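You operate a simulated robot arm through the tools that you are given. There is no shell and no other tool.

The job below is to be done with a simulated robot arm. You get a single attempt, and the scene is never put back.

TASK
Pug out a clay log, stop the mill and swing the nozzle cap shut.
Fine: open the cap and set the pointer knob to PUG first. Where these are worked on the way, their far stop is far enough and under half their travel is too little: nozzle cap.

Only the result counts: the job must be done as asked and must still hold three seconds after the hand-in. Knocking over, shifting, dropping, spilling or breaking anything else fails it. A push-on lid holds only when it is set on centred and level and pressed home; a screw cap is set on level and turned clockwise until tight.

THE ROBOT
A 7-joint arm with a two-finger parallel gripper, fixed in place. Base frame: the origin is on the floor under the middle of its stand, x ahead of it, y to its left, z up; the work surface is at about z = 72. Lengths are in cm, angles in rad, forces in N, time in s.
It reaches about 124.7 cm from its shoulder. Its first joint turns from -2.304 to 2.304 rad. Payload 3.91 kg.
The TCP is the grasp point between the finger pads, 3 cm short of the fingertips. In the tool frame z runs along the fingers and y along their closing line. Largest opening 11 cm; finger width 2, thickness 1; the body of the gripper, 4.8 by 11.2 cm, starts 5.5 cm behind the TCP.
Orientation is told as [roll, pitch, yaw] about the base's x, y, z axes, in that order, counted from this pose: with the fingers straight down and closing along the base's y, the tool's x points along the base's -x, its y along +y and its z along -z.

THE INTERFACE
- The arm moves only by the tool play_rows. Its argument "motion" is a list of rows, each a list of 7 numbers: the gripper command, from -1 (shut) to 1 (fully open), values between in proportion, then the shift along the base's x, y, z in units of 30 mm (1.0 is 30 mm), then the turn, a rotation vector about the base's x, y, z in units of 8 degrees (1.0 is 8 degrees). In form: [[claw, dx, dy, dz, rx, ry, rz], ...]. A call has 1 to 20 rows; each row shifts and turns the commanded pose from where the row before left it. A call with a number of a shift or a turn outside -1 to 1 is refused whole. Rows are played at 5 a second. More than 5 cm and 0.15 rad between two rows, or a gripper value outside its range, and nothing of the call is played. A pose out of reach is approached as far as the arm can. The call stops where the force on the tool passes 40 N (or 10 N more than at its start, if that is more) or the arm is blocked; 0.2 s more then pass. Each finger travels about 10.8 cm/s and halts on what it meets, pressing with about 33 N; the grip force reading is that of the motor and also rises with nothing between the fingers. The clock runs only during rows and for 0.2 s after the last one: add rows that do not move to give the fingers time. It gives the time, the measured TCP pose, the force on the tool (base axes), the opening and the grip force at its end, in the units of the frame above (readings bear some noise), with the torque about the TCP (base axes, N m) and any sound that the robot's microphone picked up, and new pictures: "views" is both (left out), scene, wrist or none.
- Cameras (640 x 400 px; columns grow to the right, rows downward): "scene" is fixed at [40.06, -65.09, 140]; the picture's right is [0.83, -0.56, 0.00], its down [-0.24, -0.36, -0.90] and it looks along [0.50, 0.75, -0.43] (base axes); focal length 364 px, centre (320, 200). "wrist" rides on the gripper at [7.2, 1.7, -10.3] in the tool frame; the picture's right is [-0.23, 0.97, 0.00], its down [-0.76, -0.18, -0.62] and it looks along [-0.61, -0.14, 0.78] (tool axes); focal length 222 px, centre (320, 200). There is no depth. A picture from a camera that has moved, and an enlarged one, comes with that camera's place and axes in the base frame and with its lens.
- inspect(camera, box): a new picture of the part [left, top, right, bottom] of that camera's present view, enlarged. No time passes.
- finish_job(): hands the job in; it is judged then, once.

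Nothing tells you positions but the pictures and the camera data. Unless the task says otherwise, let go and move clear before handing in.

The tools are called after "Request:" as name(argument=value, ...) on one line, values as JSON. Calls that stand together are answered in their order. play_rows: Moves the arm, as the interface text tells. Its arguments: {"type":"object","properties":{"motion":{"type":"array"},"views":{"type":"string","enum":["both","scene","wrist","none"]}},"required":["motion"]} The other tools are called the same way: inspect (camera, box) takes an enlarged picture of a part of a camera's view; finish_job () hands the job in.

At the start:

```text
time: 0.0
tcp_pos: [60.34, 26.15, 123.02]
ee_rot: [0.001, 0.002, 0.001]
force: [0.7, 0.1, 0.6]
wrist_torque: [-0.04, 0.06, 0.0]
width: 10.98
gripper_force: 0.1
```

scene: 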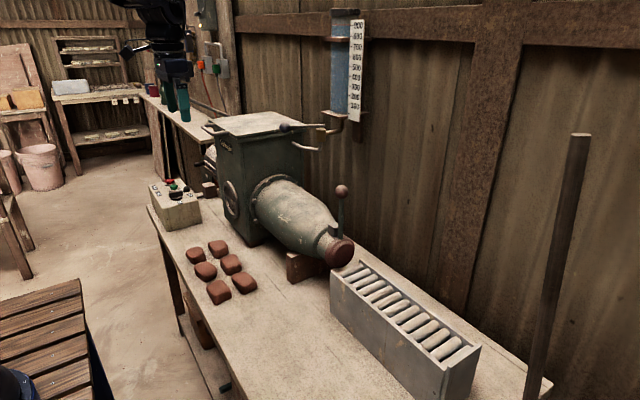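
wrist: 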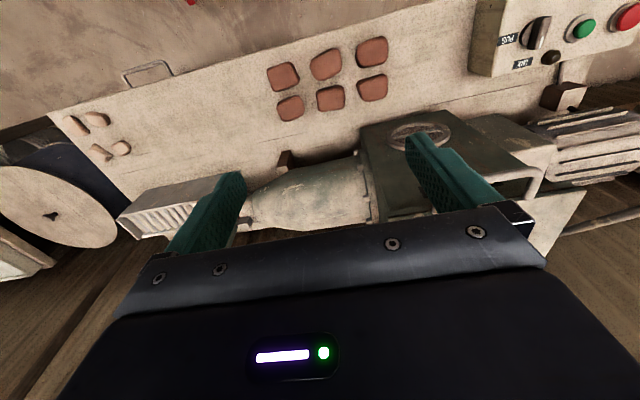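

I see a pug mill on a bench with a control box (pointer knob, green and red buttons), a nozzle with a cap and an upright ball-ended lever, and a tray of clay rolls. I'll take close-ups of the control box, the nozzle and the wrist view before moving.

Request:
inspect(camera="scene", box=[130, 160, 230, 240])

Request:
inspect(camera="scene", box=[240, 170, 380, 290])

Request:
inspect(camera="wrist", box=[440, 0, 640, 120])

Request:
inspect(camera="wrist", box=[100, 100, 420, 280])

Request:
inspect(camera="scene", box=[180, 90, 360, 200])

```text
5.00 times, centred on (180, 200) of scene
camera zoom: at [40.06, -65.09, 140.0], right [0.83, -0.56, 0.0], down [-0.24, -0.36, -0.9], along [0.5, 0.75, -0.43], focal length 1822 px, centre (1020, 200)
```

zoom: 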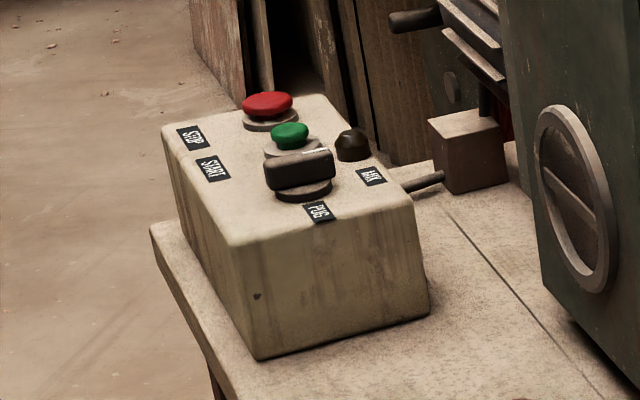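

```text
3.33 times, centred on (310, 230) of scene
camera zoom: at [40.06, -65.09, 140.0], right [0.83, -0.56, 0.0], down [-0.24, -0.36, -0.9], along [0.5, 0.75, -0.43], focal length 1215 px, centre (353, 100)
```

zoom: 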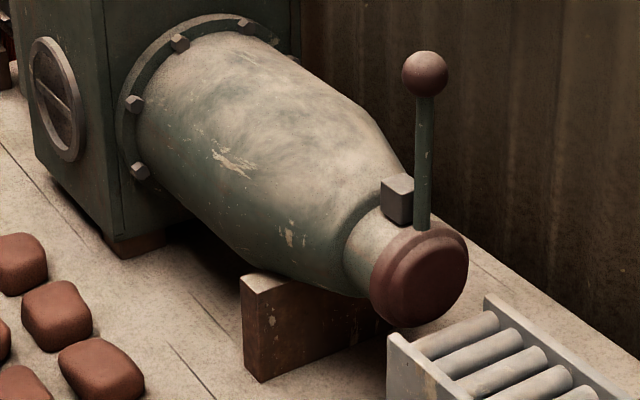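

```text
3.20 times, centred on (540, 60) of wrist
camera zoom: at [53.23, 27.75, 133.39], right [0.23, 0.97, 0.0], down [0.76, -0.18, 0.62], along [0.61, -0.14, -0.78], focal length 711 px, centre (-384, 648)
```

zoom: 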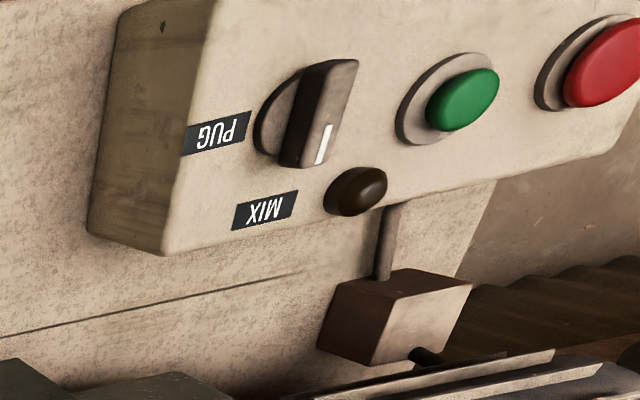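

```text
2.00 times, centred on (260, 190) of wrist
camera zoom: at [53.23, 27.75, 133.39], right [0.23, 0.97, 0.0], down [0.76, -0.18, 0.62], along [0.61, -0.14, -0.78], focal length 444 px, centre (440, 220)
```

zoom: 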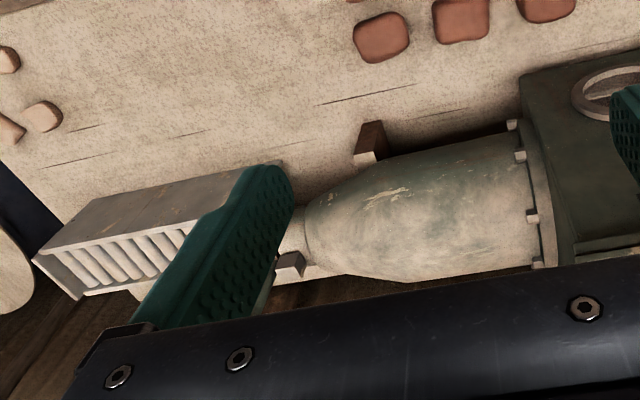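

```text
3.56 times, centred on (270, 145) of scene
camera zoom: at [40.06, -65.09, 140.0], right [0.83, -0.56, 0.0], down [-0.24, -0.36, -0.9], along [0.5, 0.75, -0.43], focal length 1296 px, centre (498, 396)
```

zoom: 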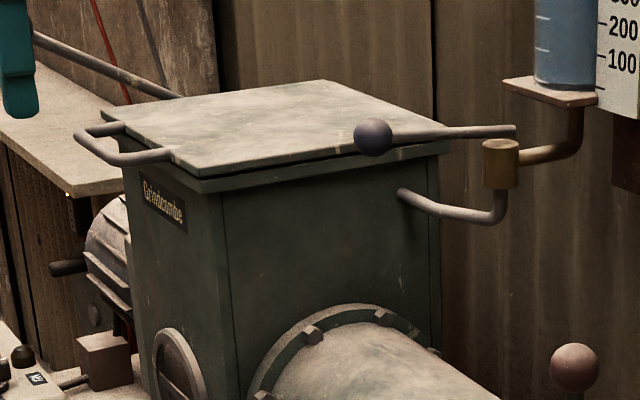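

The control box sits at about x=64, y=65, with its top at z≈82. Its pointer knob is on MIX, with PUG to the −y side; START (green) and STOP (red) lie further toward +y. The nozzle cap is near (87, −5, 89), with its ball lever rising above it. I'll move toward the box for a closer look first.

Request:
play_rows(motion=[[1, -0.3, 1, -0.3, 0, 0, 0], [1, -0.3, 1, -0.5, 0, 0, 0], [1, -0.3, 1, -0.6, 0, 0, 0], [1, -0.3, 1, -0.6, 0, 0, 0], [1, -0.3, 1, -0.6, 0, 0, 0], [1, -0.3, 1, -0.6, 0, 0, 0], [1, 0, 1, -0.6, 0, 0, 0], [1, 0, 1, -0.6, 0, 0, 0], [1, 0, 1, -0.5, 0, 0, 0], [1, 0, 0, 0, 0, 0, 0]])

```text
time: 2.2
tcp_pos: [55.03, 53.0, 108.3]
ee_rot: [-0.001, 0.0, 0.001]
force: [-0.6, 0.2, 0.6]
wrist_torque: [0.03, -0.02, 0.01]
width: 11.0
gripper_force: 0.1
camera wrist: at [47.77, 54.66, 118.7], right [0.23, 0.97, 0.0], down [0.76, -0.18, 0.62], along [0.61, -0.14, -0.78], focal length 222 px, centre (320, 200)
```

scene: 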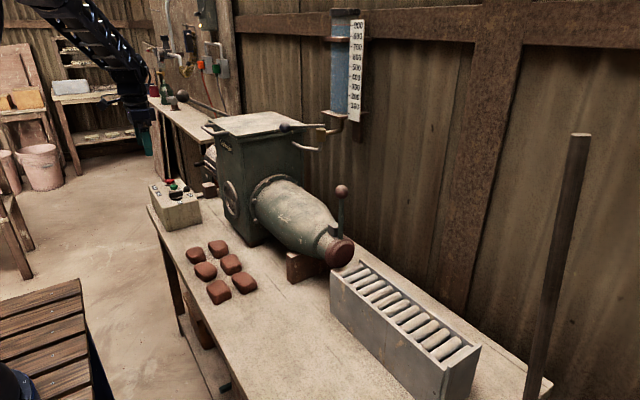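
wrist: 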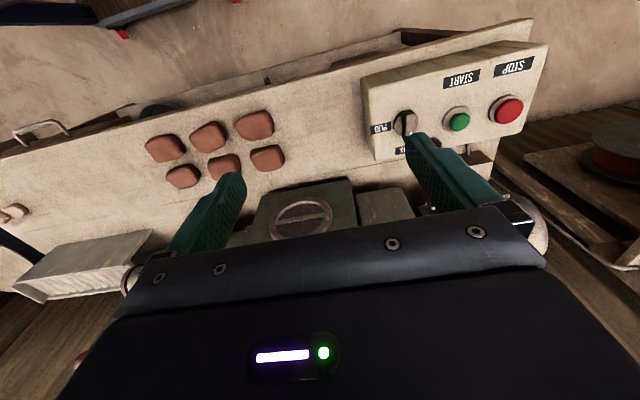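

The control box is now in good view. I'll enlarge it to measure the knob and buttons accurately.

Request:
inspect(camera="wrist", box=[350, 50, 550, 175])

Request:
inspect(camera="scene", box=[145, 170, 205, 207])

```text
3.20 times, centred on (450, 112) of wrist
camera zoom: at [47.77, 54.66, 118.7], right [0.23, 0.97, 0.0], down [0.76, -0.18, 0.62], along [0.61, -0.14, -0.78], focal length 711 px, centre (-96, 480)
```

zoom: 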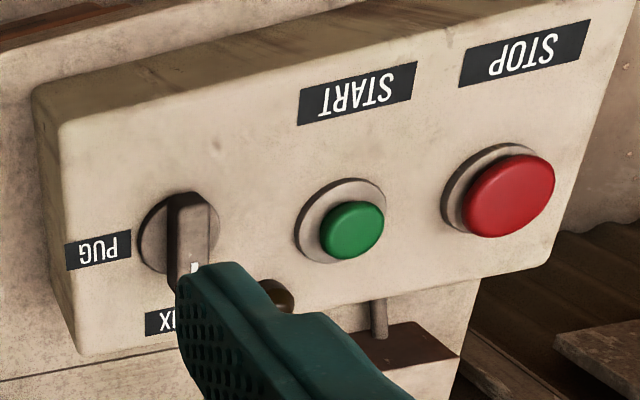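

```text
10.67 times, centred on (175, 188) of scene
camera zoom: at [40.06, -65.09, 140.0], right [0.83, -0.56, 0.0], down [-0.24, -0.36, -0.9], along [0.5, 0.75, -0.43], focal length 3887 px, centre (1867, 323)
```

zoom: 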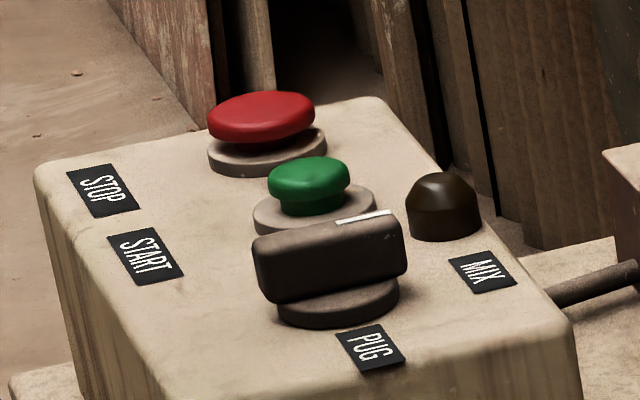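

The knob centre is at about (63.5, 65.5) on a box top at z≈82, with its bar pointing +x to MIX, so PUG is about 90° clockwise from there. I'll go above it with the fingers part-closed and check alignment.

Request:
play_rows(motion=[[0, 0.567, 0.833, -0.4, 0, 0, -0.12], [-0.1, 0.567, 0.833, -0.8, 0, 0, -0.12], [-0.1, 0.567, 0.833, -1, 0, 0, -0.12], [-0.1, 0.567, 0.833, -1, 0, 0, -0.12], [-0.1, 0.567, 0.833, -1, 0, 0, -0.12], [-0.1, 0, 0, 0, 0, 0, 0]])

Request:
inspect(camera="scene", box=[135, 130, 235, 210])

Request:
inspect(camera="wrist", box=[160, 60, 480, 260])

```text
time: 3.6
tcp_pos: [63.42, 65.77, 95.71]
ee_rot: [0.0, -0.001, -0.084]
force: [1.3, -0.3, -0.7]
wrist_torque: [0.02, 0.0, 0.02]
width: 4.95
gripper_force: 0.1
camera wrist: at [56.44, 67.94, 106.09], right [0.31, 0.95, 0.0], down [0.74, -0.24, 0.62], along [0.59, -0.19, -0.78], focal length 222 px, centre (320, 200)
```

scene: 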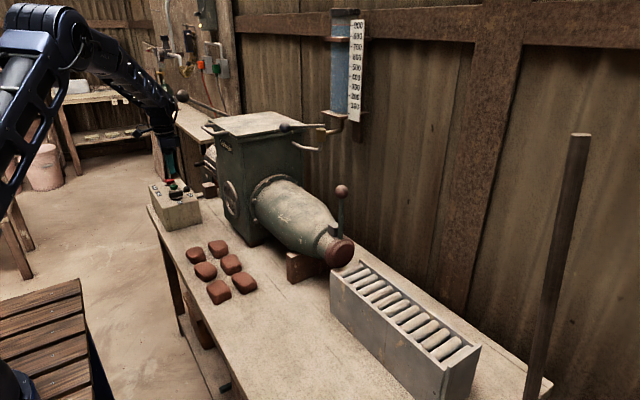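
wrist: 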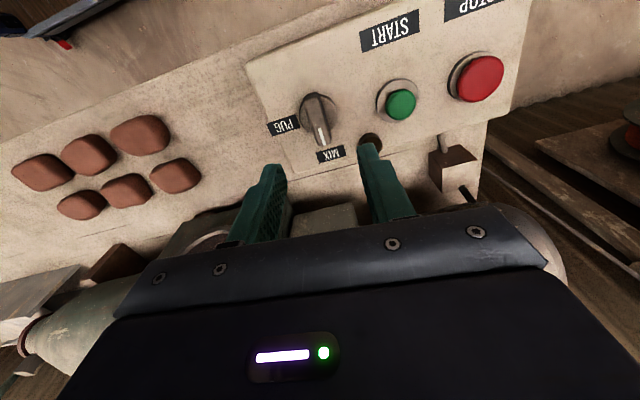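

```text
5.00 times, centred on (185, 170) of scene
camera zoom: at [40.06, -65.09, 140.0], right [0.83, -0.56, 0.0], down [-0.24, -0.36, -0.9], along [0.5, 0.75, -0.43], focal length 1822 px, centre (995, 350)
```

zoom: 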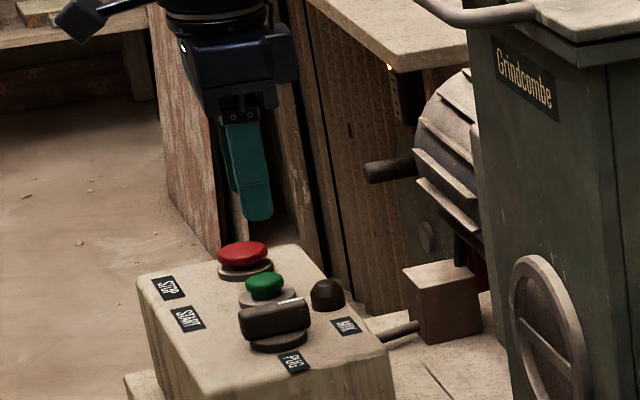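

```text
2.00 times, centred on (320, 160) of wrist
camera zoom: at [56.44, 67.94, 106.09], right [0.31, 0.95, 0.0], down [0.74, -0.24, 0.62], along [0.59, -0.19, -0.78], focal length 444 px, centre (320, 280)
```

zoom: 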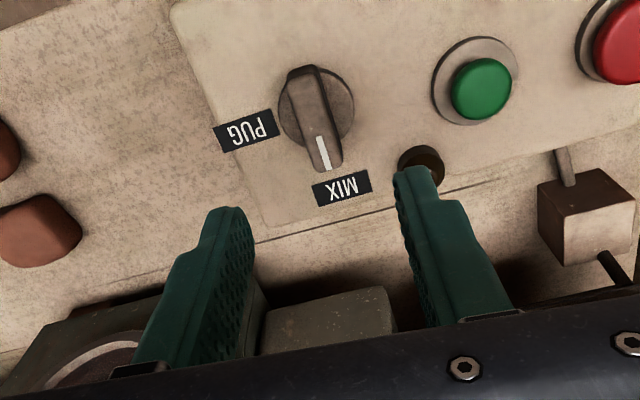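

The gripper is lined up over the knob, which measures (63.3, 65.6). Next I lower the fingers astride the bar.

Request:
play_rows(motion=[[-0.1, -0.03, -0.07, -1, 0, 0, 0], [-0.1, 0, 0, -1, 0, 0, 0], [-0.1, 0, 0, -0.5, 0, 0, 0], [-0.1, 0, 0, -0.4, 0, 0, 0], [-0.1, 0, 0, 0, 0, 0, 0]])

Request:
inspect(camera="scene", box=[145, 150, 215, 206])

Request:
inspect(camera="wrist", box=[200, 60, 440, 210])

```text
time: 4.8
tcp_pos: [63.31, 65.49, 87.01]
ee_rot: [0.0, 0.0, -0.085]
force: [-0.6, -0.1, 0.3]
wrist_torque: [-0.02, 0.01, -0.02]
width: 4.96
gripper_force: 0.0
camera wrist: at [56.39, 67.66, 97.44], right [0.31, 0.95, 0.0], down [0.74, -0.24, 0.62], along [0.59, -0.19, -0.78], focal length 222 px, centre (320, 200)
```

scene: 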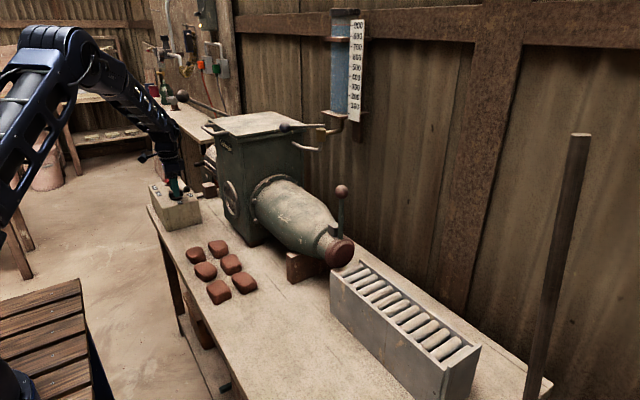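
wrist: 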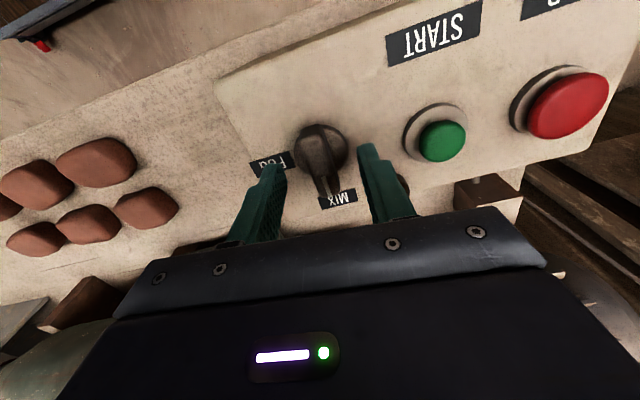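

```text
7.14 times, centred on (180, 178) of scene
camera zoom: at [40.06, -65.09, 140.0], right [0.83, -0.56, 0.0], down [-0.24, -0.36, -0.9], along [0.5, 0.75, -0.43], focal length 2603 px, centre (1320, 357)
```

zoom: 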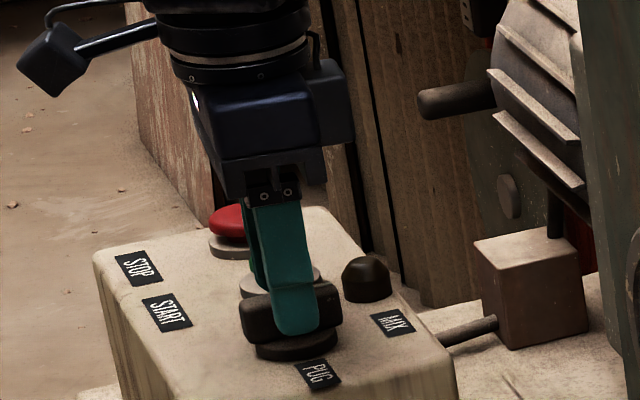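

```text
2.67 times, centred on (320, 135) of wrist
camera zoom: at [56.39, 67.66, 97.44], right [0.31, 0.95, 0.0], down [0.74, -0.24, 0.62], along [0.59, -0.19, -0.78], focal length 592 px, centre (320, 373)
```

zoom: 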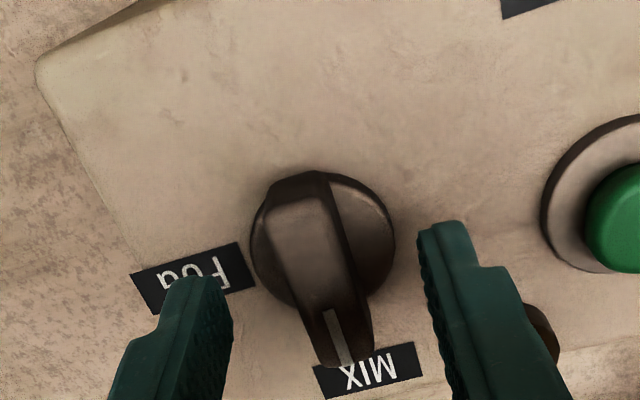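

The fingers straddle the bar. I'll go down a touch more, close on it, and start the clockwise turn.

Request:
play_rows(motion=[[-0.1, 0, 0, -0.13, 0, 0, 0], [-1, 0, 0, 0, 0, 0, 0], [-1, 0, 0, 0, 0, 0, 0], [-1, 0, 0, 0, 0, 0, 0]], views="wrist")

```text
time: 5.8
tcp_pos: [63.45, 65.47, 86.57]
ee_rot: [-0.001, 0.003, -0.083]
force: [8.1, 11.2, -2.3]
wrist_torque: [0.19, -0.61, 0.02]
width: 1.58
gripper_force: 44.8
camera wrist: at [56.42, 67.7, 97.03], right [0.31, 0.95, 0.0], down [0.74, -0.24, 0.62], along [0.59, -0.19, -0.78], focal length 222 px, centre (320, 200)
```

wrist: 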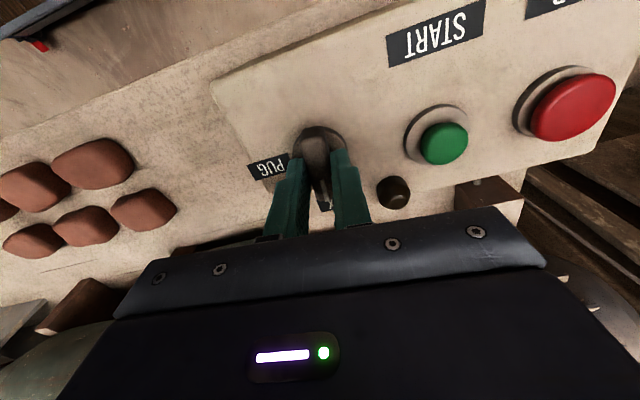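

The bar is gripped (1.6 cm wide) with a small side load, so I'll ease toward that load and begin turning clockwise.

Request:
play_rows(motion=[[-1, 0.03, 0.04, 0, 0, 0, -0.5], [-1, 0, 0, 0, 0, 0, -1], [-1, 0, 0, 0, 0, 0, -1], [-1, 0, 0, 0, 0, 0, -1], [-1, 0, 0, 0, 0, 0, 0]], views="wrist")

```text
time: 7.0
tcp_pos: [63.49, 65.46, 86.59]
ee_rot: [-0.003, -0.002, -0.574]
force: [-9.0, -2.4, 1.6]
wrist_torque: [0.1, 0.5, -0.02]
width: 1.6
gripper_force: 45.5
camera wrist: at [58.35, 70.8, 97.04], right [0.72, 0.69, 0.0], down [0.54, -0.56, 0.62], along [0.43, -0.45, -0.78], focal length 222 px, centre (320, 200)
```

wrist: 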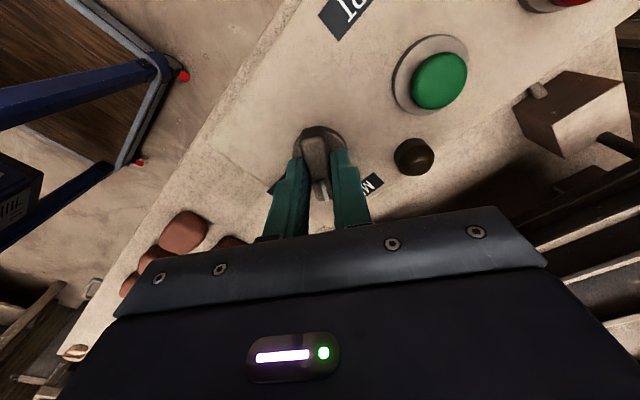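

The knob is turning with the gripper, low torque and no trouble so far. I'll keep turning toward PUG.

Request:
play_rows(motion=[[-1, -0.02, 0, 0, 0, 0, -1], [-1, -0.02, 0, 0, 0, 0, -1], [-1, 0, 0, 0, 0, 0, -1], [-1, 0, 0, 0, 0, 0, -1], [-1, 0, 0, 0, 0, 0, -1], [-1, 0, 0, 0, 0, 0, 0]], views="wrist")

```text
time: 8.4
tcp_pos: [63.49, 65.54, 86.68]
ee_rot: [-0.001, -0.001, -1.273]
force: [8.9, -0.2, 6.9]
wrist_torque: [-0.46, -0.3, -0.01]
width: 1.58
gripper_force: 45.1
camera wrist: at [63.01, 72.87, 97.04], right [1.0, 0.07, 0.0], down [0.05, -0.78, 0.62], along [0.04, -0.62, -0.78], focal length 222 px, centre (320, 200)
```

wrist: 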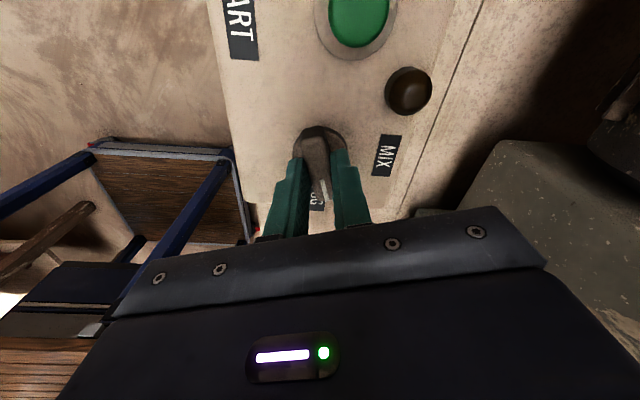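

The gripper is at −73°, and the knob needs roughly −90° or slightly past it. Continuing in smaller steps while I watch the torque.

Request:
play_rows(motion=[[-1, -0.02, 0, 0, 0, 0, -1], [-1, -0.02, 0, 0, 0, 0, -1], [-1, 0, 0, 0, 0, 0, 0]], views="wrist")

Request:
inspect(camera="scene", box=[145, 150, 215, 206])

Request:
inspect(camera="wrist", box=[220, 60, 440, 210])

```text
time: 9.2
tcp_pos: [63.46, 65.54, 86.63]
ee_rot: [0.002, 0.001, -1.551]
force: [21.7, 1.4, 12.3]
wrist_torque: [-1.3, -0.48, 0.02]
width: 1.56
gripper_force: 44.7
camera wrist: at [65.07, 72.72, 97.04], right [0.98, -0.21, 0.0], down [-0.16, -0.77, 0.62], along [-0.13, -0.61, -0.78], focal length 222 px, centre (320, 200)
```

wrist: 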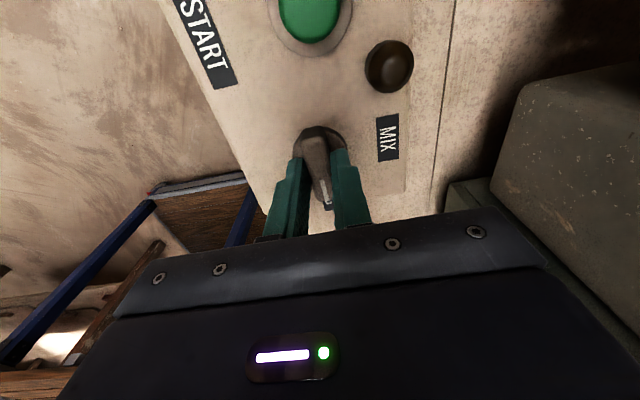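

```text
7.14 times, centred on (180, 178) of scene
camera zoom: at [40.06, -65.09, 140.0], right [0.83, -0.56, 0.0], down [-0.24, -0.36, -0.9], along [0.5, 0.75, -0.43], focal length 2603 px, centre (1320, 357)
```

zoom: 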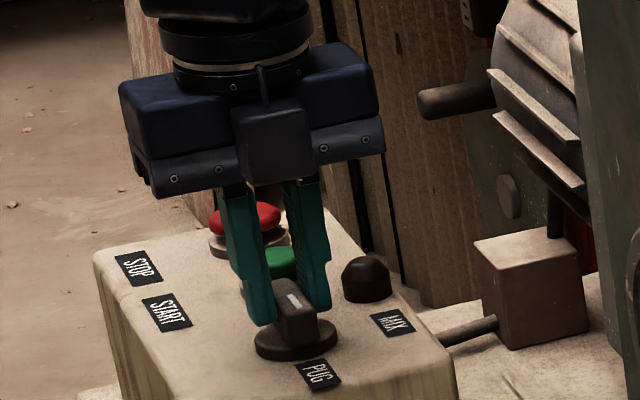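

```text
2.67 times, centred on (330, 135) of wrist
camera zoom: at [65.07, 72.72, 97.04], right [0.98, -0.21, 0.0], down [-0.16, -0.77, 0.62], along [-0.13, -0.61, -0.78], focal length 592 px, centre (293, 373)
```

zoom: 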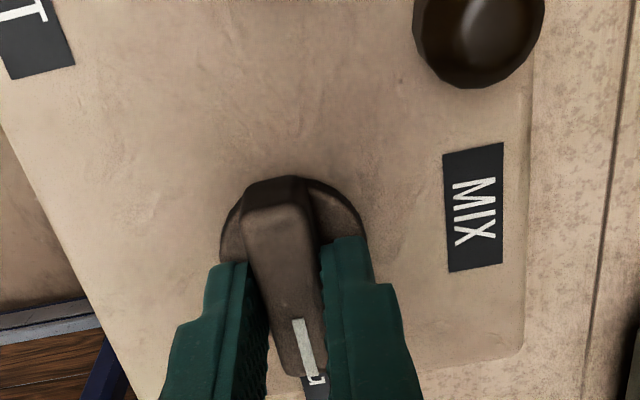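

The pointer is now essentially at PUG. I'll relieve the side force and nudge a few more degrees to see whether there is an end stop.

Request:
play_rows(motion=[[-1, 0.06, 0, 0, 0, 0, -0.4], [-1, 0.03, 0, 0, 0, 0, -0.4], [-1, 0, 0, 0, 0, 0, 0]], views="wrist")

Request:
inspect(camera="wrist", box=[220, 60, 440, 210])

```text
time: 10.0
tcp_pos: [63.48, 65.5, 86.62]
ee_rot: [0.001, 0.002, -1.661]
force: [15.1, 3.1, 19.1]
wrist_torque: [-0.79, -0.37, 1.15]
width: 1.73
gripper_force: 44.7
camera wrist: at [65.87, 72.55, 97.04], right [0.95, -0.31, 0.0], down [-0.25, -0.74, 0.62], along [-0.2, -0.59, -0.78], focal length 222 px, centre (320, 200)
```

wrist: 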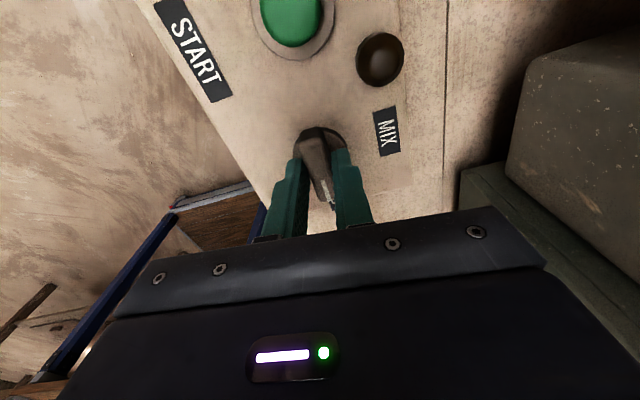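

```text
2.67 times, centred on (330, 135) of wrist
camera zoom: at [65.87, 72.55, 97.04], right [0.95, -0.31, 0.0], down [-0.25, -0.74, 0.62], along [-0.2, -0.59, -0.78], focal length 592 px, centre (293, 373)
```

zoom: 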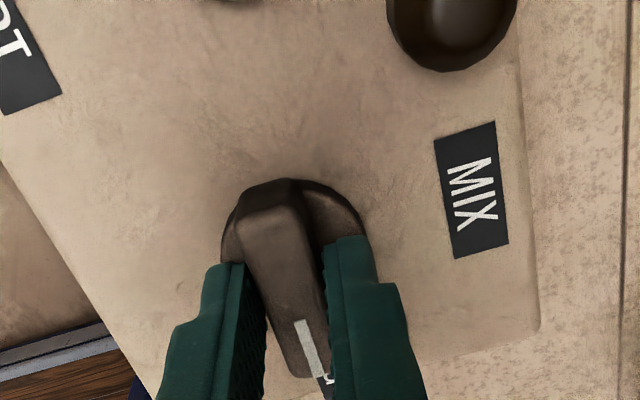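

The torque and grip width rose, so the knob has reached its end stop at PUG. I'll ease back slightly, let go, rise, and then look closely at the nozzle cap.

Request:
play_rows(motion=[[-1, 0, 0, 0, 0, 0, 0.3], [-0.1, 0, 0, 0, 0, 0, 0], [-0.1, 0, 0, 0, 0, 0, 0], [-0.1, 0, 0, 0.5, 0, 0, 0], [-0.1, 0, 0, 1, 0, 0, 0], [-0.1, 0, 0, 1, 0, 0, 0], [-0.1, 0, 0, 1, 0, 0, 0], [-0.1, 0, 0, 0, 0, 0, 0]])

Request:
inspect(camera="scene", box=[145, 160, 205, 207])

Request:
inspect(camera="scene", box=[305, 175, 375, 285])

Request:
inspect(camera="scene", box=[310, 210, 370, 270])

```text
time: 11.8
tcp_pos: [63.53, 65.84, 97.19]
ee_rot: [0.0, 0.0, -1.62]
force: [0.5, 0.6, -0.2]
wrist_torque: [-0.06, 0.01, 0.01]
width: 4.95
gripper_force: 0.0
camera wrist: at [65.61, 72.85, 107.48], right [0.96, -0.27, 0.0], down [-0.21, -0.75, 0.62], along [-0.17, -0.6, -0.78], focal length 222 px, centre (320, 200)
```

scene: 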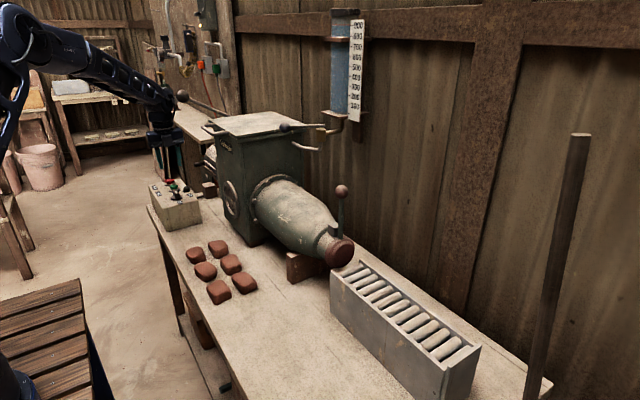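
wrist: 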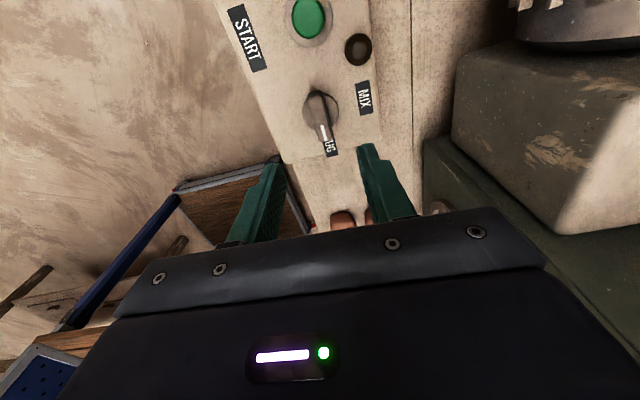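

```text
8.51 times, centred on (175, 184) of scene
camera zoom: at [40.06, -65.09, 140.0], right [0.83, -0.56, 0.0], down [-0.24, -0.36, -0.9], along [0.5, 0.75, -0.43], focal length 3102 px, centre (1554, 340)
```

zoom: 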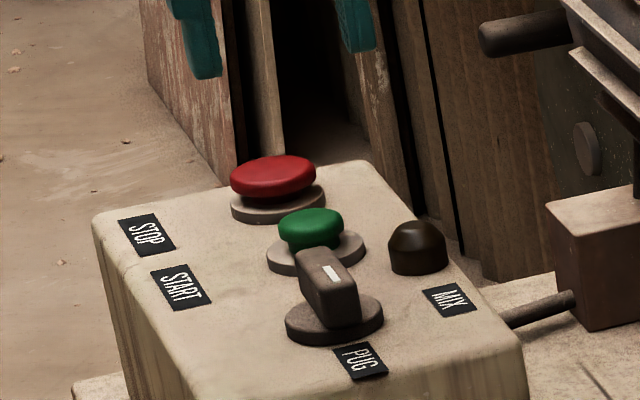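

```text
3.64 times, centred on (340, 230) of scene
camera zoom: at [40.06, -65.09, 140.0], right [0.83, -0.56, 0.0], down [-0.24, -0.36, -0.9], along [0.5, 0.75, -0.43], focal length 1325 px, centre (247, 91)
```

zoom: 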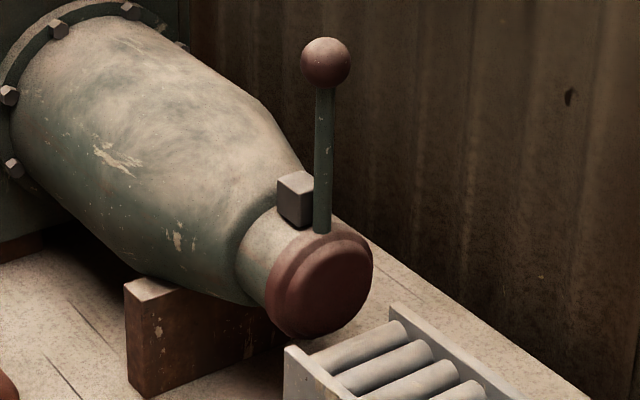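

```text
6.67 times, centred on (340, 240) of scene
camera zoom: at [40.06, -65.09, 140.0], right [0.83, -0.56, 0.0], down [-0.24, -0.36, -0.9], along [0.5, 0.75, -0.43], focal length 2430 px, centre (187, -67)
```

zoom: 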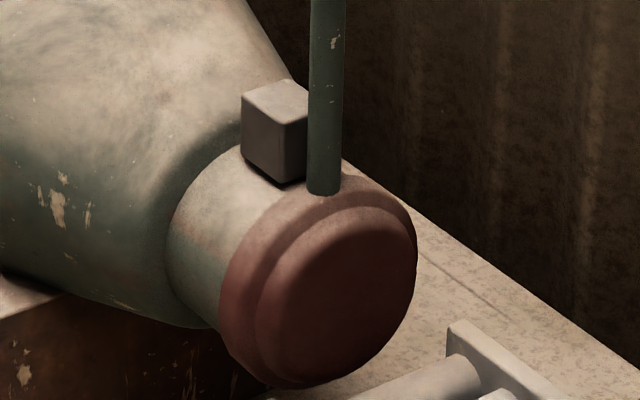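

The knob clearly points at PUG now. Next I travel over to the nozzle, staying high and back from the mill, to see how the cap is hinged.

Request:
play_rows(motion=[[0, -0.4, -0.6, 1, 0, 0, 0.58], [0, -0.4, -0.8, 1, 0, 0, 0.58], [0, -0.4, -1, 1, 0, 0, 0.58], [0, -0.4, -1, 1, 0, 0, 0.58], [0, -0.2, -1, 1, 0, 0, 0.58], [0, 0, -1, 1, 0, 0, 0.58], [0, 0, -1, 1, 0, 0, 0.58], [0, 0, -1, 0.7, 0, 0, 0.58], [0, 0, -1, 0, 0, 0, 0.58], [0, 0, -1, 0, 0, 0, 0.58], [0, 0, -1, 0, 0, 0, 0.58], [0, 0, -1, 0, 0, 0, 0.58], [0, 0, -1, 0, 0, 0, 0.58], [0, 0, -1, 0, 0, 0, 0.58], [0, 0, -1, 0, 0, 0, 0.58], [0, 0, -1, 0, 0, 0, 0.58], [0, 0, -1, 0, 0, 0, 0.58], [0, 0, -1, 0, 0, 0, 0.58], [0, 0, -1, 0, 0, 0, 0.58], [0, 0, -1, 0, 0, 0, 0.58]])

```text
time: 16.0
tcp_pos: [58.33, 7.39, 120.18]
ee_rot: [-0.001, -0.001, 0.002]
force: [-0.5, 0.2, -0.4]
wrist_torque: [-0.01, -0.02, 0.0]
width: 5.49
gripper_force: 0.0
camera wrist: at [51.05, 8.93, 130.53], right [0.23, 0.97, 0.0], down [0.76, -0.18, 0.62], along [0.61, -0.14, -0.78], focal length 222 px, centre (320, 200)
```

scene: 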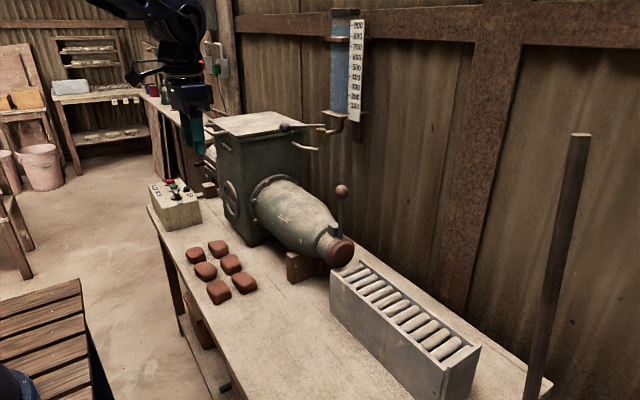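
wrist: 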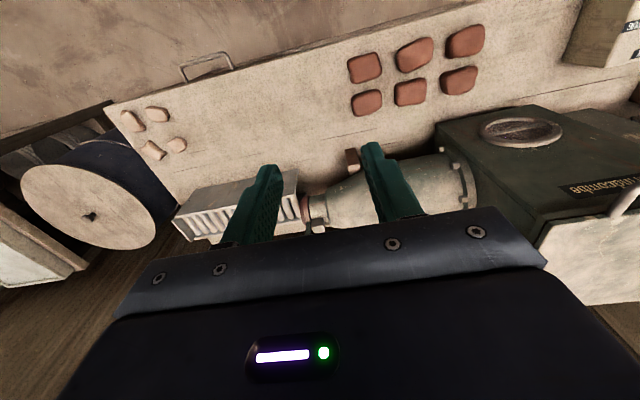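

The nozzle is partly hidden behind the fingers. I'll move further out over it, staying well above the ball, so the wrist camera looks down at the cap and its hinge.

Request:
play_rows(motion=[[0, 1, -0.2, 0.1, 0, 0, 0], [0, 1, -0.2, 0.1, 0, 0, 0], [0, 1, -0.2, 0, 0, 0, 0], [0, 1, -0.2, 0, 0, 0, 0], [0, 1, -0.2, 0, 0, 0, 0], [0, 1, -0.2, 0, 0, 0, 0], [0, 0.8, -0.2, 0, 0, 0, 0], [0, 0, 0, 0, 0, 0, 0]])

Request:
inspect(camera="wrist", box=[220, 80, 380, 210])

```text
time: 17.8
tcp_pos: [78.48, 3.02, 120.61]
ee_rot: [0.0, -0.001, 0.001]
force: [0.6, 0.2, 1.0]
wrist_torque: [0.0, 0.01, -0.01]
width: 5.5
gripper_force: 0.1
camera wrist: at [71.38, 4.63, 131.09], right [0.23, 0.97, 0.0], down [0.76, -0.18, 0.62], along [0.61, -0.14, -0.78], focal length 222 px, centre (320, 200)
```

scene: 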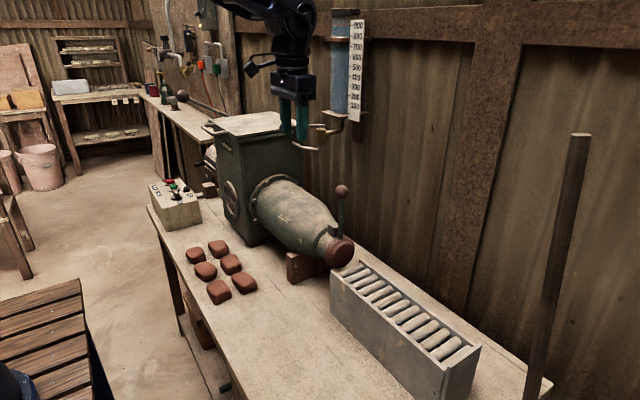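
wrist: 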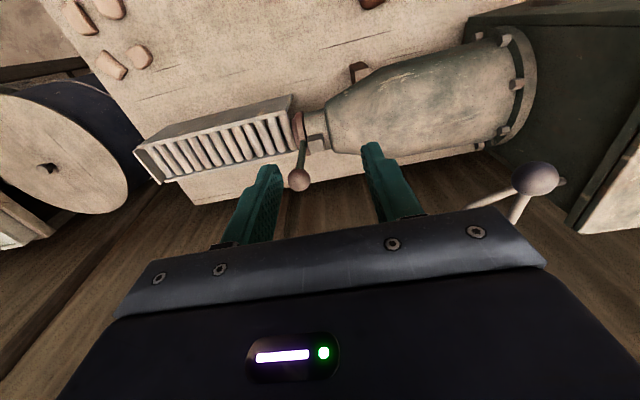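

```text
3.08 times, centred on (300, 145) of wrist
camera zoom: at [71.38, 4.63, 131.09], right [0.23, 0.97, 0.0], down [0.76, -0.18, 0.62], along [0.61, -0.14, -0.78], focal length 684 px, centre (382, 369)
```

zoom: 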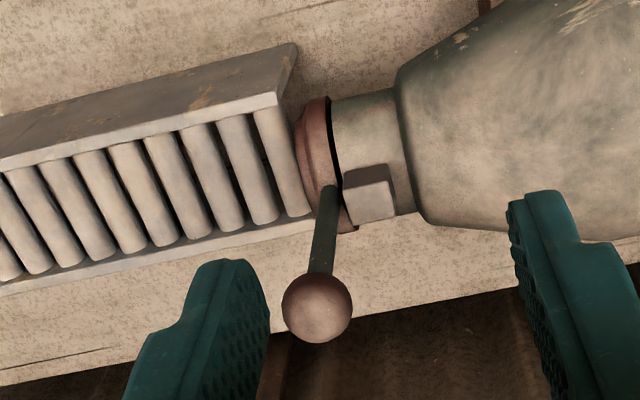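

The lever rises vertically from the cap at about (88, −2.5), with its ball at (88, −2.4, 104.3). The grey block just behind it looks like the hinge block. I'll turn the gripper 90° so it can hold the ball from both x-sides, and stop above it.

Request:
play_rows(motion=[[0.1, 0.264, -0.15, 0, 0, 0, 0.94], [0.1, 0.264, -0.15, 0, 0, 0, 0.94], [0.1, 0.264, -0.15, 0, 0, 0, 0.94], [0.1, 0.264, -0.15, 0, 0, 0, 0.94], [0.1, 0.264, -0.15, 0, 0, 0, 0.94], [0.1, 0.264, -0.15, 0, 0, 0, 0.94], [0.1, 0.264, -0.15, 0, 0, 0, 0.94], [0.1, 0.264, -0.15, 0, 0, 0, 0.94], [0.1, 0.264, -0.15, 0, 0, 0, 0.94], [0.1, 0.264, -0.15, 0, 0, 0, 0.94], [0.1, 0.264, -0.15, 0, 0, 0, 0.94], [0.1, 0.264, -0.15, 0, 0, 0, 0.94], [0.1, 0, 0, 0, 0, 0, 0]])

Request:
inspect(camera="wrist", box=[220, 80, 420, 220])

Request:
inspect(camera="scene", box=[220, 0, 400, 270])

```text
time: 20.6
tcp_pos: [87.82, -2.35, 120.92]
ee_rot: [-0.001, 0.0, 1.575]
force: [-0.4, 0.4, -0.6]
wrist_torque: [0.01, 0.01, -0.01]
width: 6.05
gripper_force: 0.0
camera wrist: at [86.4, -9.63, 131.21], right [-0.98, 0.22, 0.0], down [0.17, 0.76, 0.62], along [0.14, 0.61, -0.78], focal length 222 px, centre (320, 200)
```

scene: 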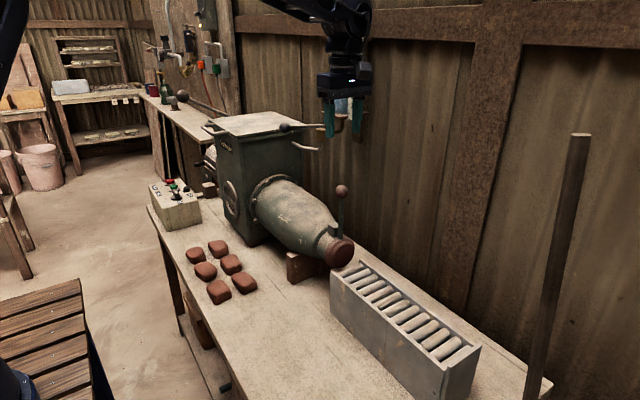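
wrist: 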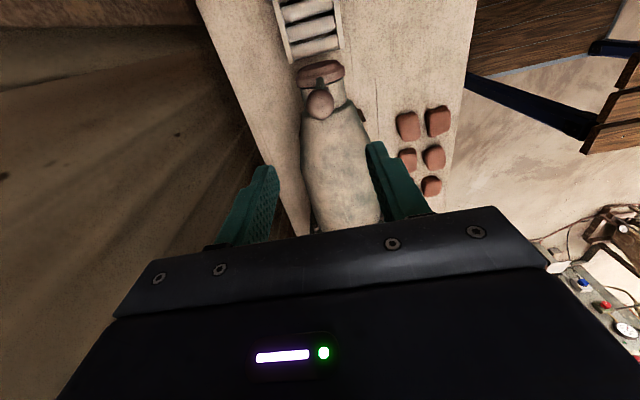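

```text
2.86 times, centred on (320, 150) of wrist
camera zoom: at [86.4, -9.63, 131.21], right [-0.98, 0.22, 0.0], down [0.17, 0.76, 0.62], along [0.14, 0.61, -0.78], focal length 635 px, centre (320, 343)
```

zoom: 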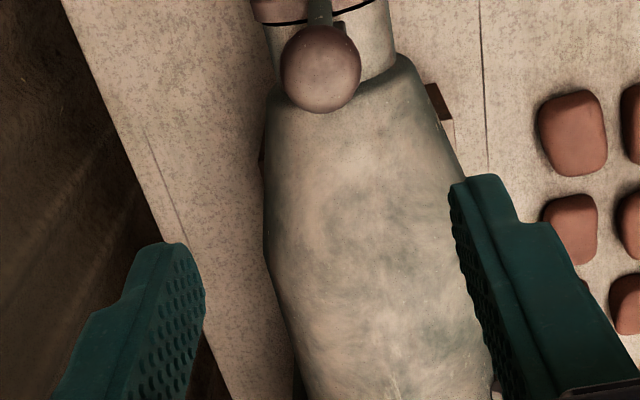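

```text
1.48 times, centred on (310, 135) of scene
camera zoom: at [40.06, -65.09, 140.0], right [0.83, -0.56, 0.0], down [-0.24, -0.36, -0.9], along [0.5, 0.75, -0.43], focal length 540 px, centre (335, 296)
```

zoom: 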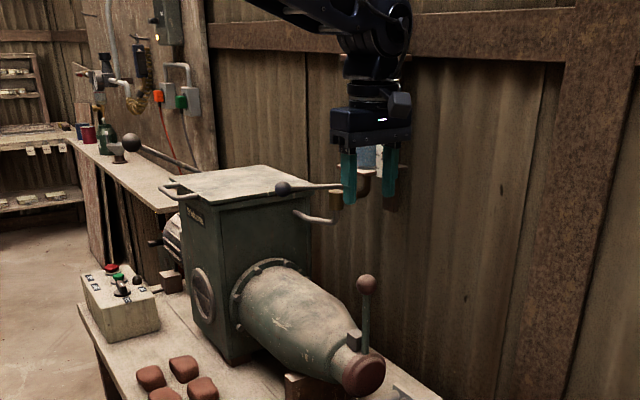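

The ball is confirmed at (88.0, −2.5, 104.4), between the fingers. Next I lower over it.

Request:
play_rows(motion=[[0.1, 0.06, -0.05, -1, 0, 0, 0], [0.1, 0, 0, -1, 0, 0, 0], [0.1, 0, 0, -1, 0, 0, 0], [0.1, 0, 0, -1, 0, 0, 0], [0.1, 0, 0, -0.9, 0, 0, 0], [0.1, 0, 0, 0, 0, 0, 0]])

Request:
inspect(camera="scene", box=[290, 110, 390, 270])

Request:
inspect(camera="wrist", box=[220, 80, 420, 220])

```text
time: 22.0
tcp_pos: [88.21, -2.38, 106.27]
ee_rot: [0.001, 0.001, 1.575]
force: [-0.1, -0.2, 1.0]
wrist_torque: [0.04, 0.02, -0.02]
width: 6.05
gripper_force: 0.1
camera wrist: at [86.58, -9.72, 116.7], right [-0.97, 0.22, 0.0], down [0.17, 0.76, 0.62], along [0.14, 0.61, -0.78], focal length 222 px, centre (320, 200)
```

scene: 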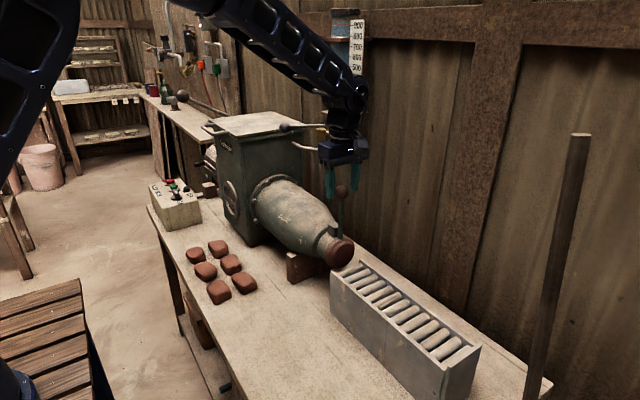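
wrist: 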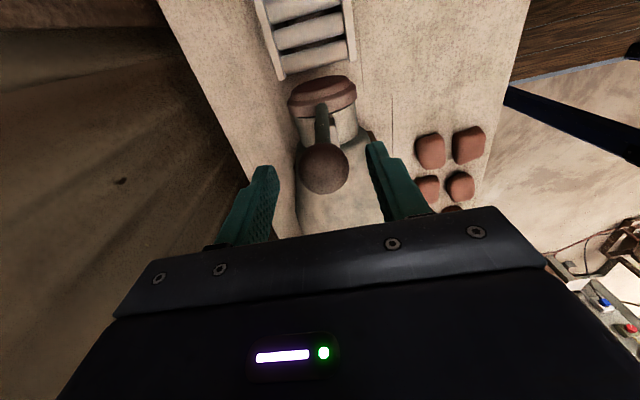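

```text
2.50 times, centred on (340, 190) of scene
camera zoom: at [40.06, -65.09, 140.0], right [0.83, -0.56, 0.0], down [-0.24, -0.36, -0.9], along [0.5, 0.75, -0.43], focal length 911 px, centre (270, 225)
```

zoom: 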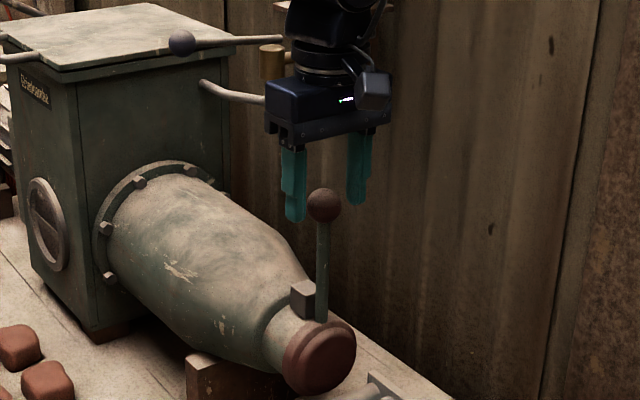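

```text
2.86 times, centred on (320, 150) of wrist
camera zoom: at [86.58, -9.72, 116.7], right [-0.97, 0.22, 0.0], down [0.17, 0.76, 0.62], along [0.14, 0.61, -0.78], focal length 635 px, centre (320, 343)
```

zoom: 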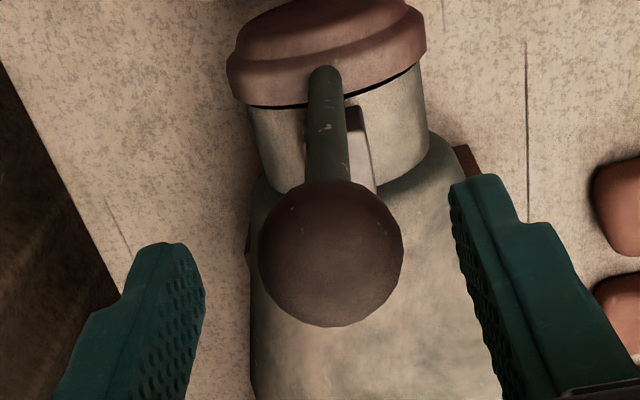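

The fingers straddle the ball. I'll centre slightly and close on it.

Request:
play_rows(motion=[[0.1, -0.06, -0.05, -0.15, 0, 0, 0], [-0.4, 0, 0, 0, 0, 0, 0], [-1, 0, 0, 0, 0, 0, 0], [-1, 0, 0, 0, 0, 0, 0], [-1, 0, 0, 0, 0, 0, 0]], views="wrist")

```text
time: 23.2
tcp_pos: [88.02, -2.58, 105.85]
ee_rot: [0.0, -0.001, 1.574]
force: [-1.8, 0.7, -2.1]
wrist_torque: [0.05, 0.05, 0.0]
width: 3.38
gripper_force: 45.3
camera wrist: at [86.39, -9.88, 116.24], right [-0.97, 0.22, 0.0], down [0.17, 0.76, 0.62], along [0.14, 0.61, -0.78], focal length 222 px, centre (320, 200)
```

wrist: 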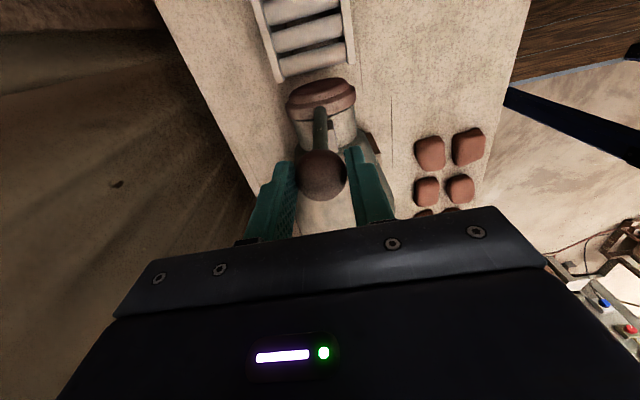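

The ball is held (3.4 cm across). I'll test a small pull toward +y, back toward the hopper, to see whether the hinge goes that way.

Request:
play_rows(motion=[[-1, 0, 0.15, 0, 0, 0, 0], [-1, 0, 0.15, 0, 0, 0, 0], [-1, 0, 0, 0, 0, 0, 0]], views="wrist")

Request:
inspect(camera="scene", box=[305, 175, 375, 285])

```text
time: 24.0
tcp_pos: [87.96, -2.0, 105.72]
ee_rot: [0.0, -0.001, 1.573]
force: [-2.0, -35.0, 4.5]
wrist_torque: [-0.74, 0.01, 0.05]
width: 3.37
gripper_force: 45.1
camera wrist: at [86.36, -9.23, 116.13], right [-0.97, 0.22, 0.0], down [0.18, 0.76, 0.62], along [0.14, 0.61, -0.78], focal length 222 px, centre (320, 200)
```

wrist: 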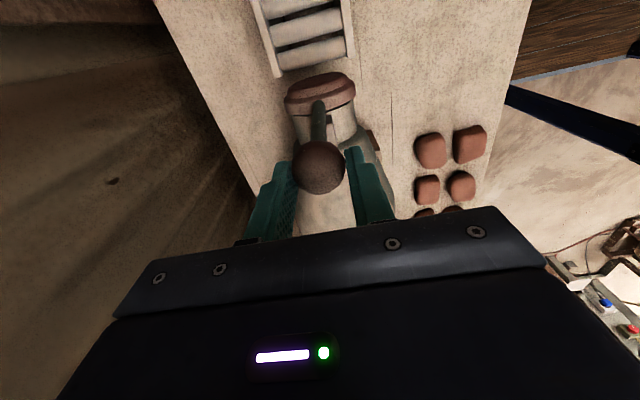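

```text
3.64 times, centred on (340, 230) of scene
camera zoom: at [40.06, -65.09, 140.0], right [0.83, -0.56, 0.0], down [-0.24, -0.36, -0.9], along [0.5, 0.75, -0.43], focal length 1325 px, centre (247, 91)
```

zoom: 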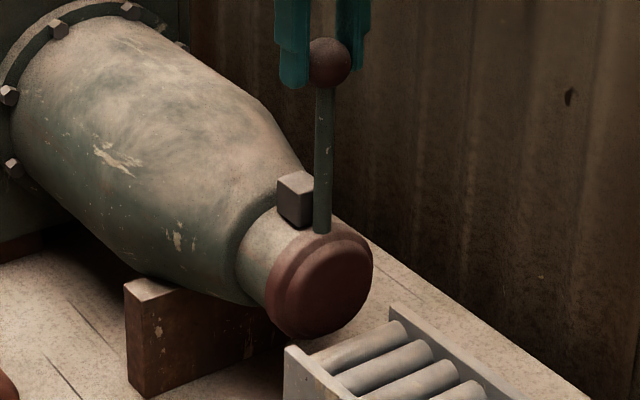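

Pulling toward +y met 35 N and the lever didn't follow, so the hinge doesn't move that way. I'll return to neutral and test sideways.

Request:
play_rows(motion=[[-1, 0, -0.15, 0, 0, 0, 0], [-1, 0, -0.15, 0, 0, 0, 0], [-1, -0.15, 0, 0, 0, 0, 0], [-1, -0.15, 0, 0, 0, 0, 0], [-1, 0, 0, 0, 0, 0, 0]], views="wrist")

Request:
inspect(camera="scene", box=[305, 175, 375, 285])

```text
time: 25.2
tcp_pos: [87.13, -2.29, 105.73]
ee_rot: [0.0, 0.0, 1.575]
force: [0.3, 35.6, -1.0]
wrist_torque: [0.68, 0.1, 0.03]
width: 3.31
gripper_force: 45.3
camera wrist: at [85.52, -9.64, 116.12], right [-0.98, 0.22, 0.0], down [0.17, 0.76, 0.62], along [0.14, 0.61, -0.78], focal length 222 px, centre (320, 200)
```

wrist: 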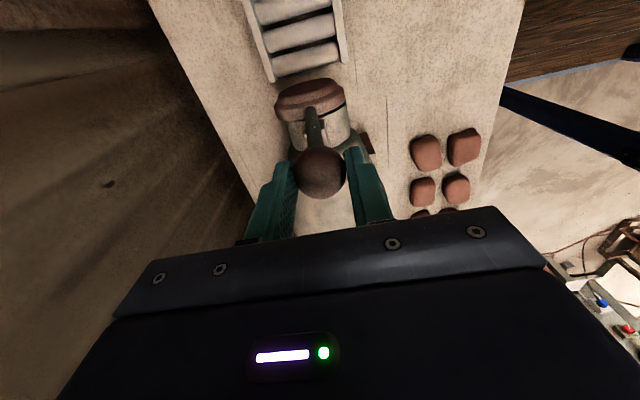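

```text
3.64 times, centred on (340, 230) of scene
camera zoom: at [40.06, -65.09, 140.0], right [0.83, -0.56, 0.0], down [-0.24, -0.36, -0.9], along [0.5, 0.75, -0.43], focal length 1325 px, centre (247, 91)
```

zoom: 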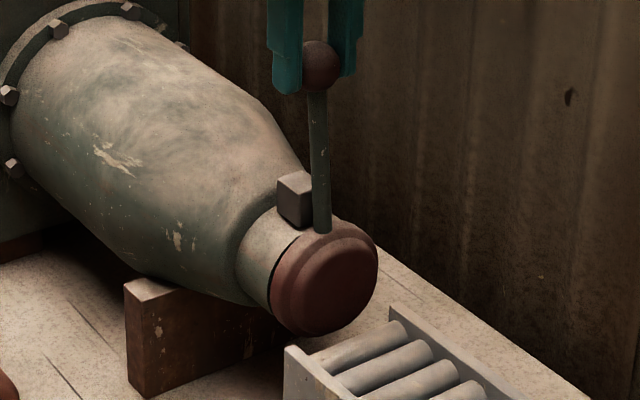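

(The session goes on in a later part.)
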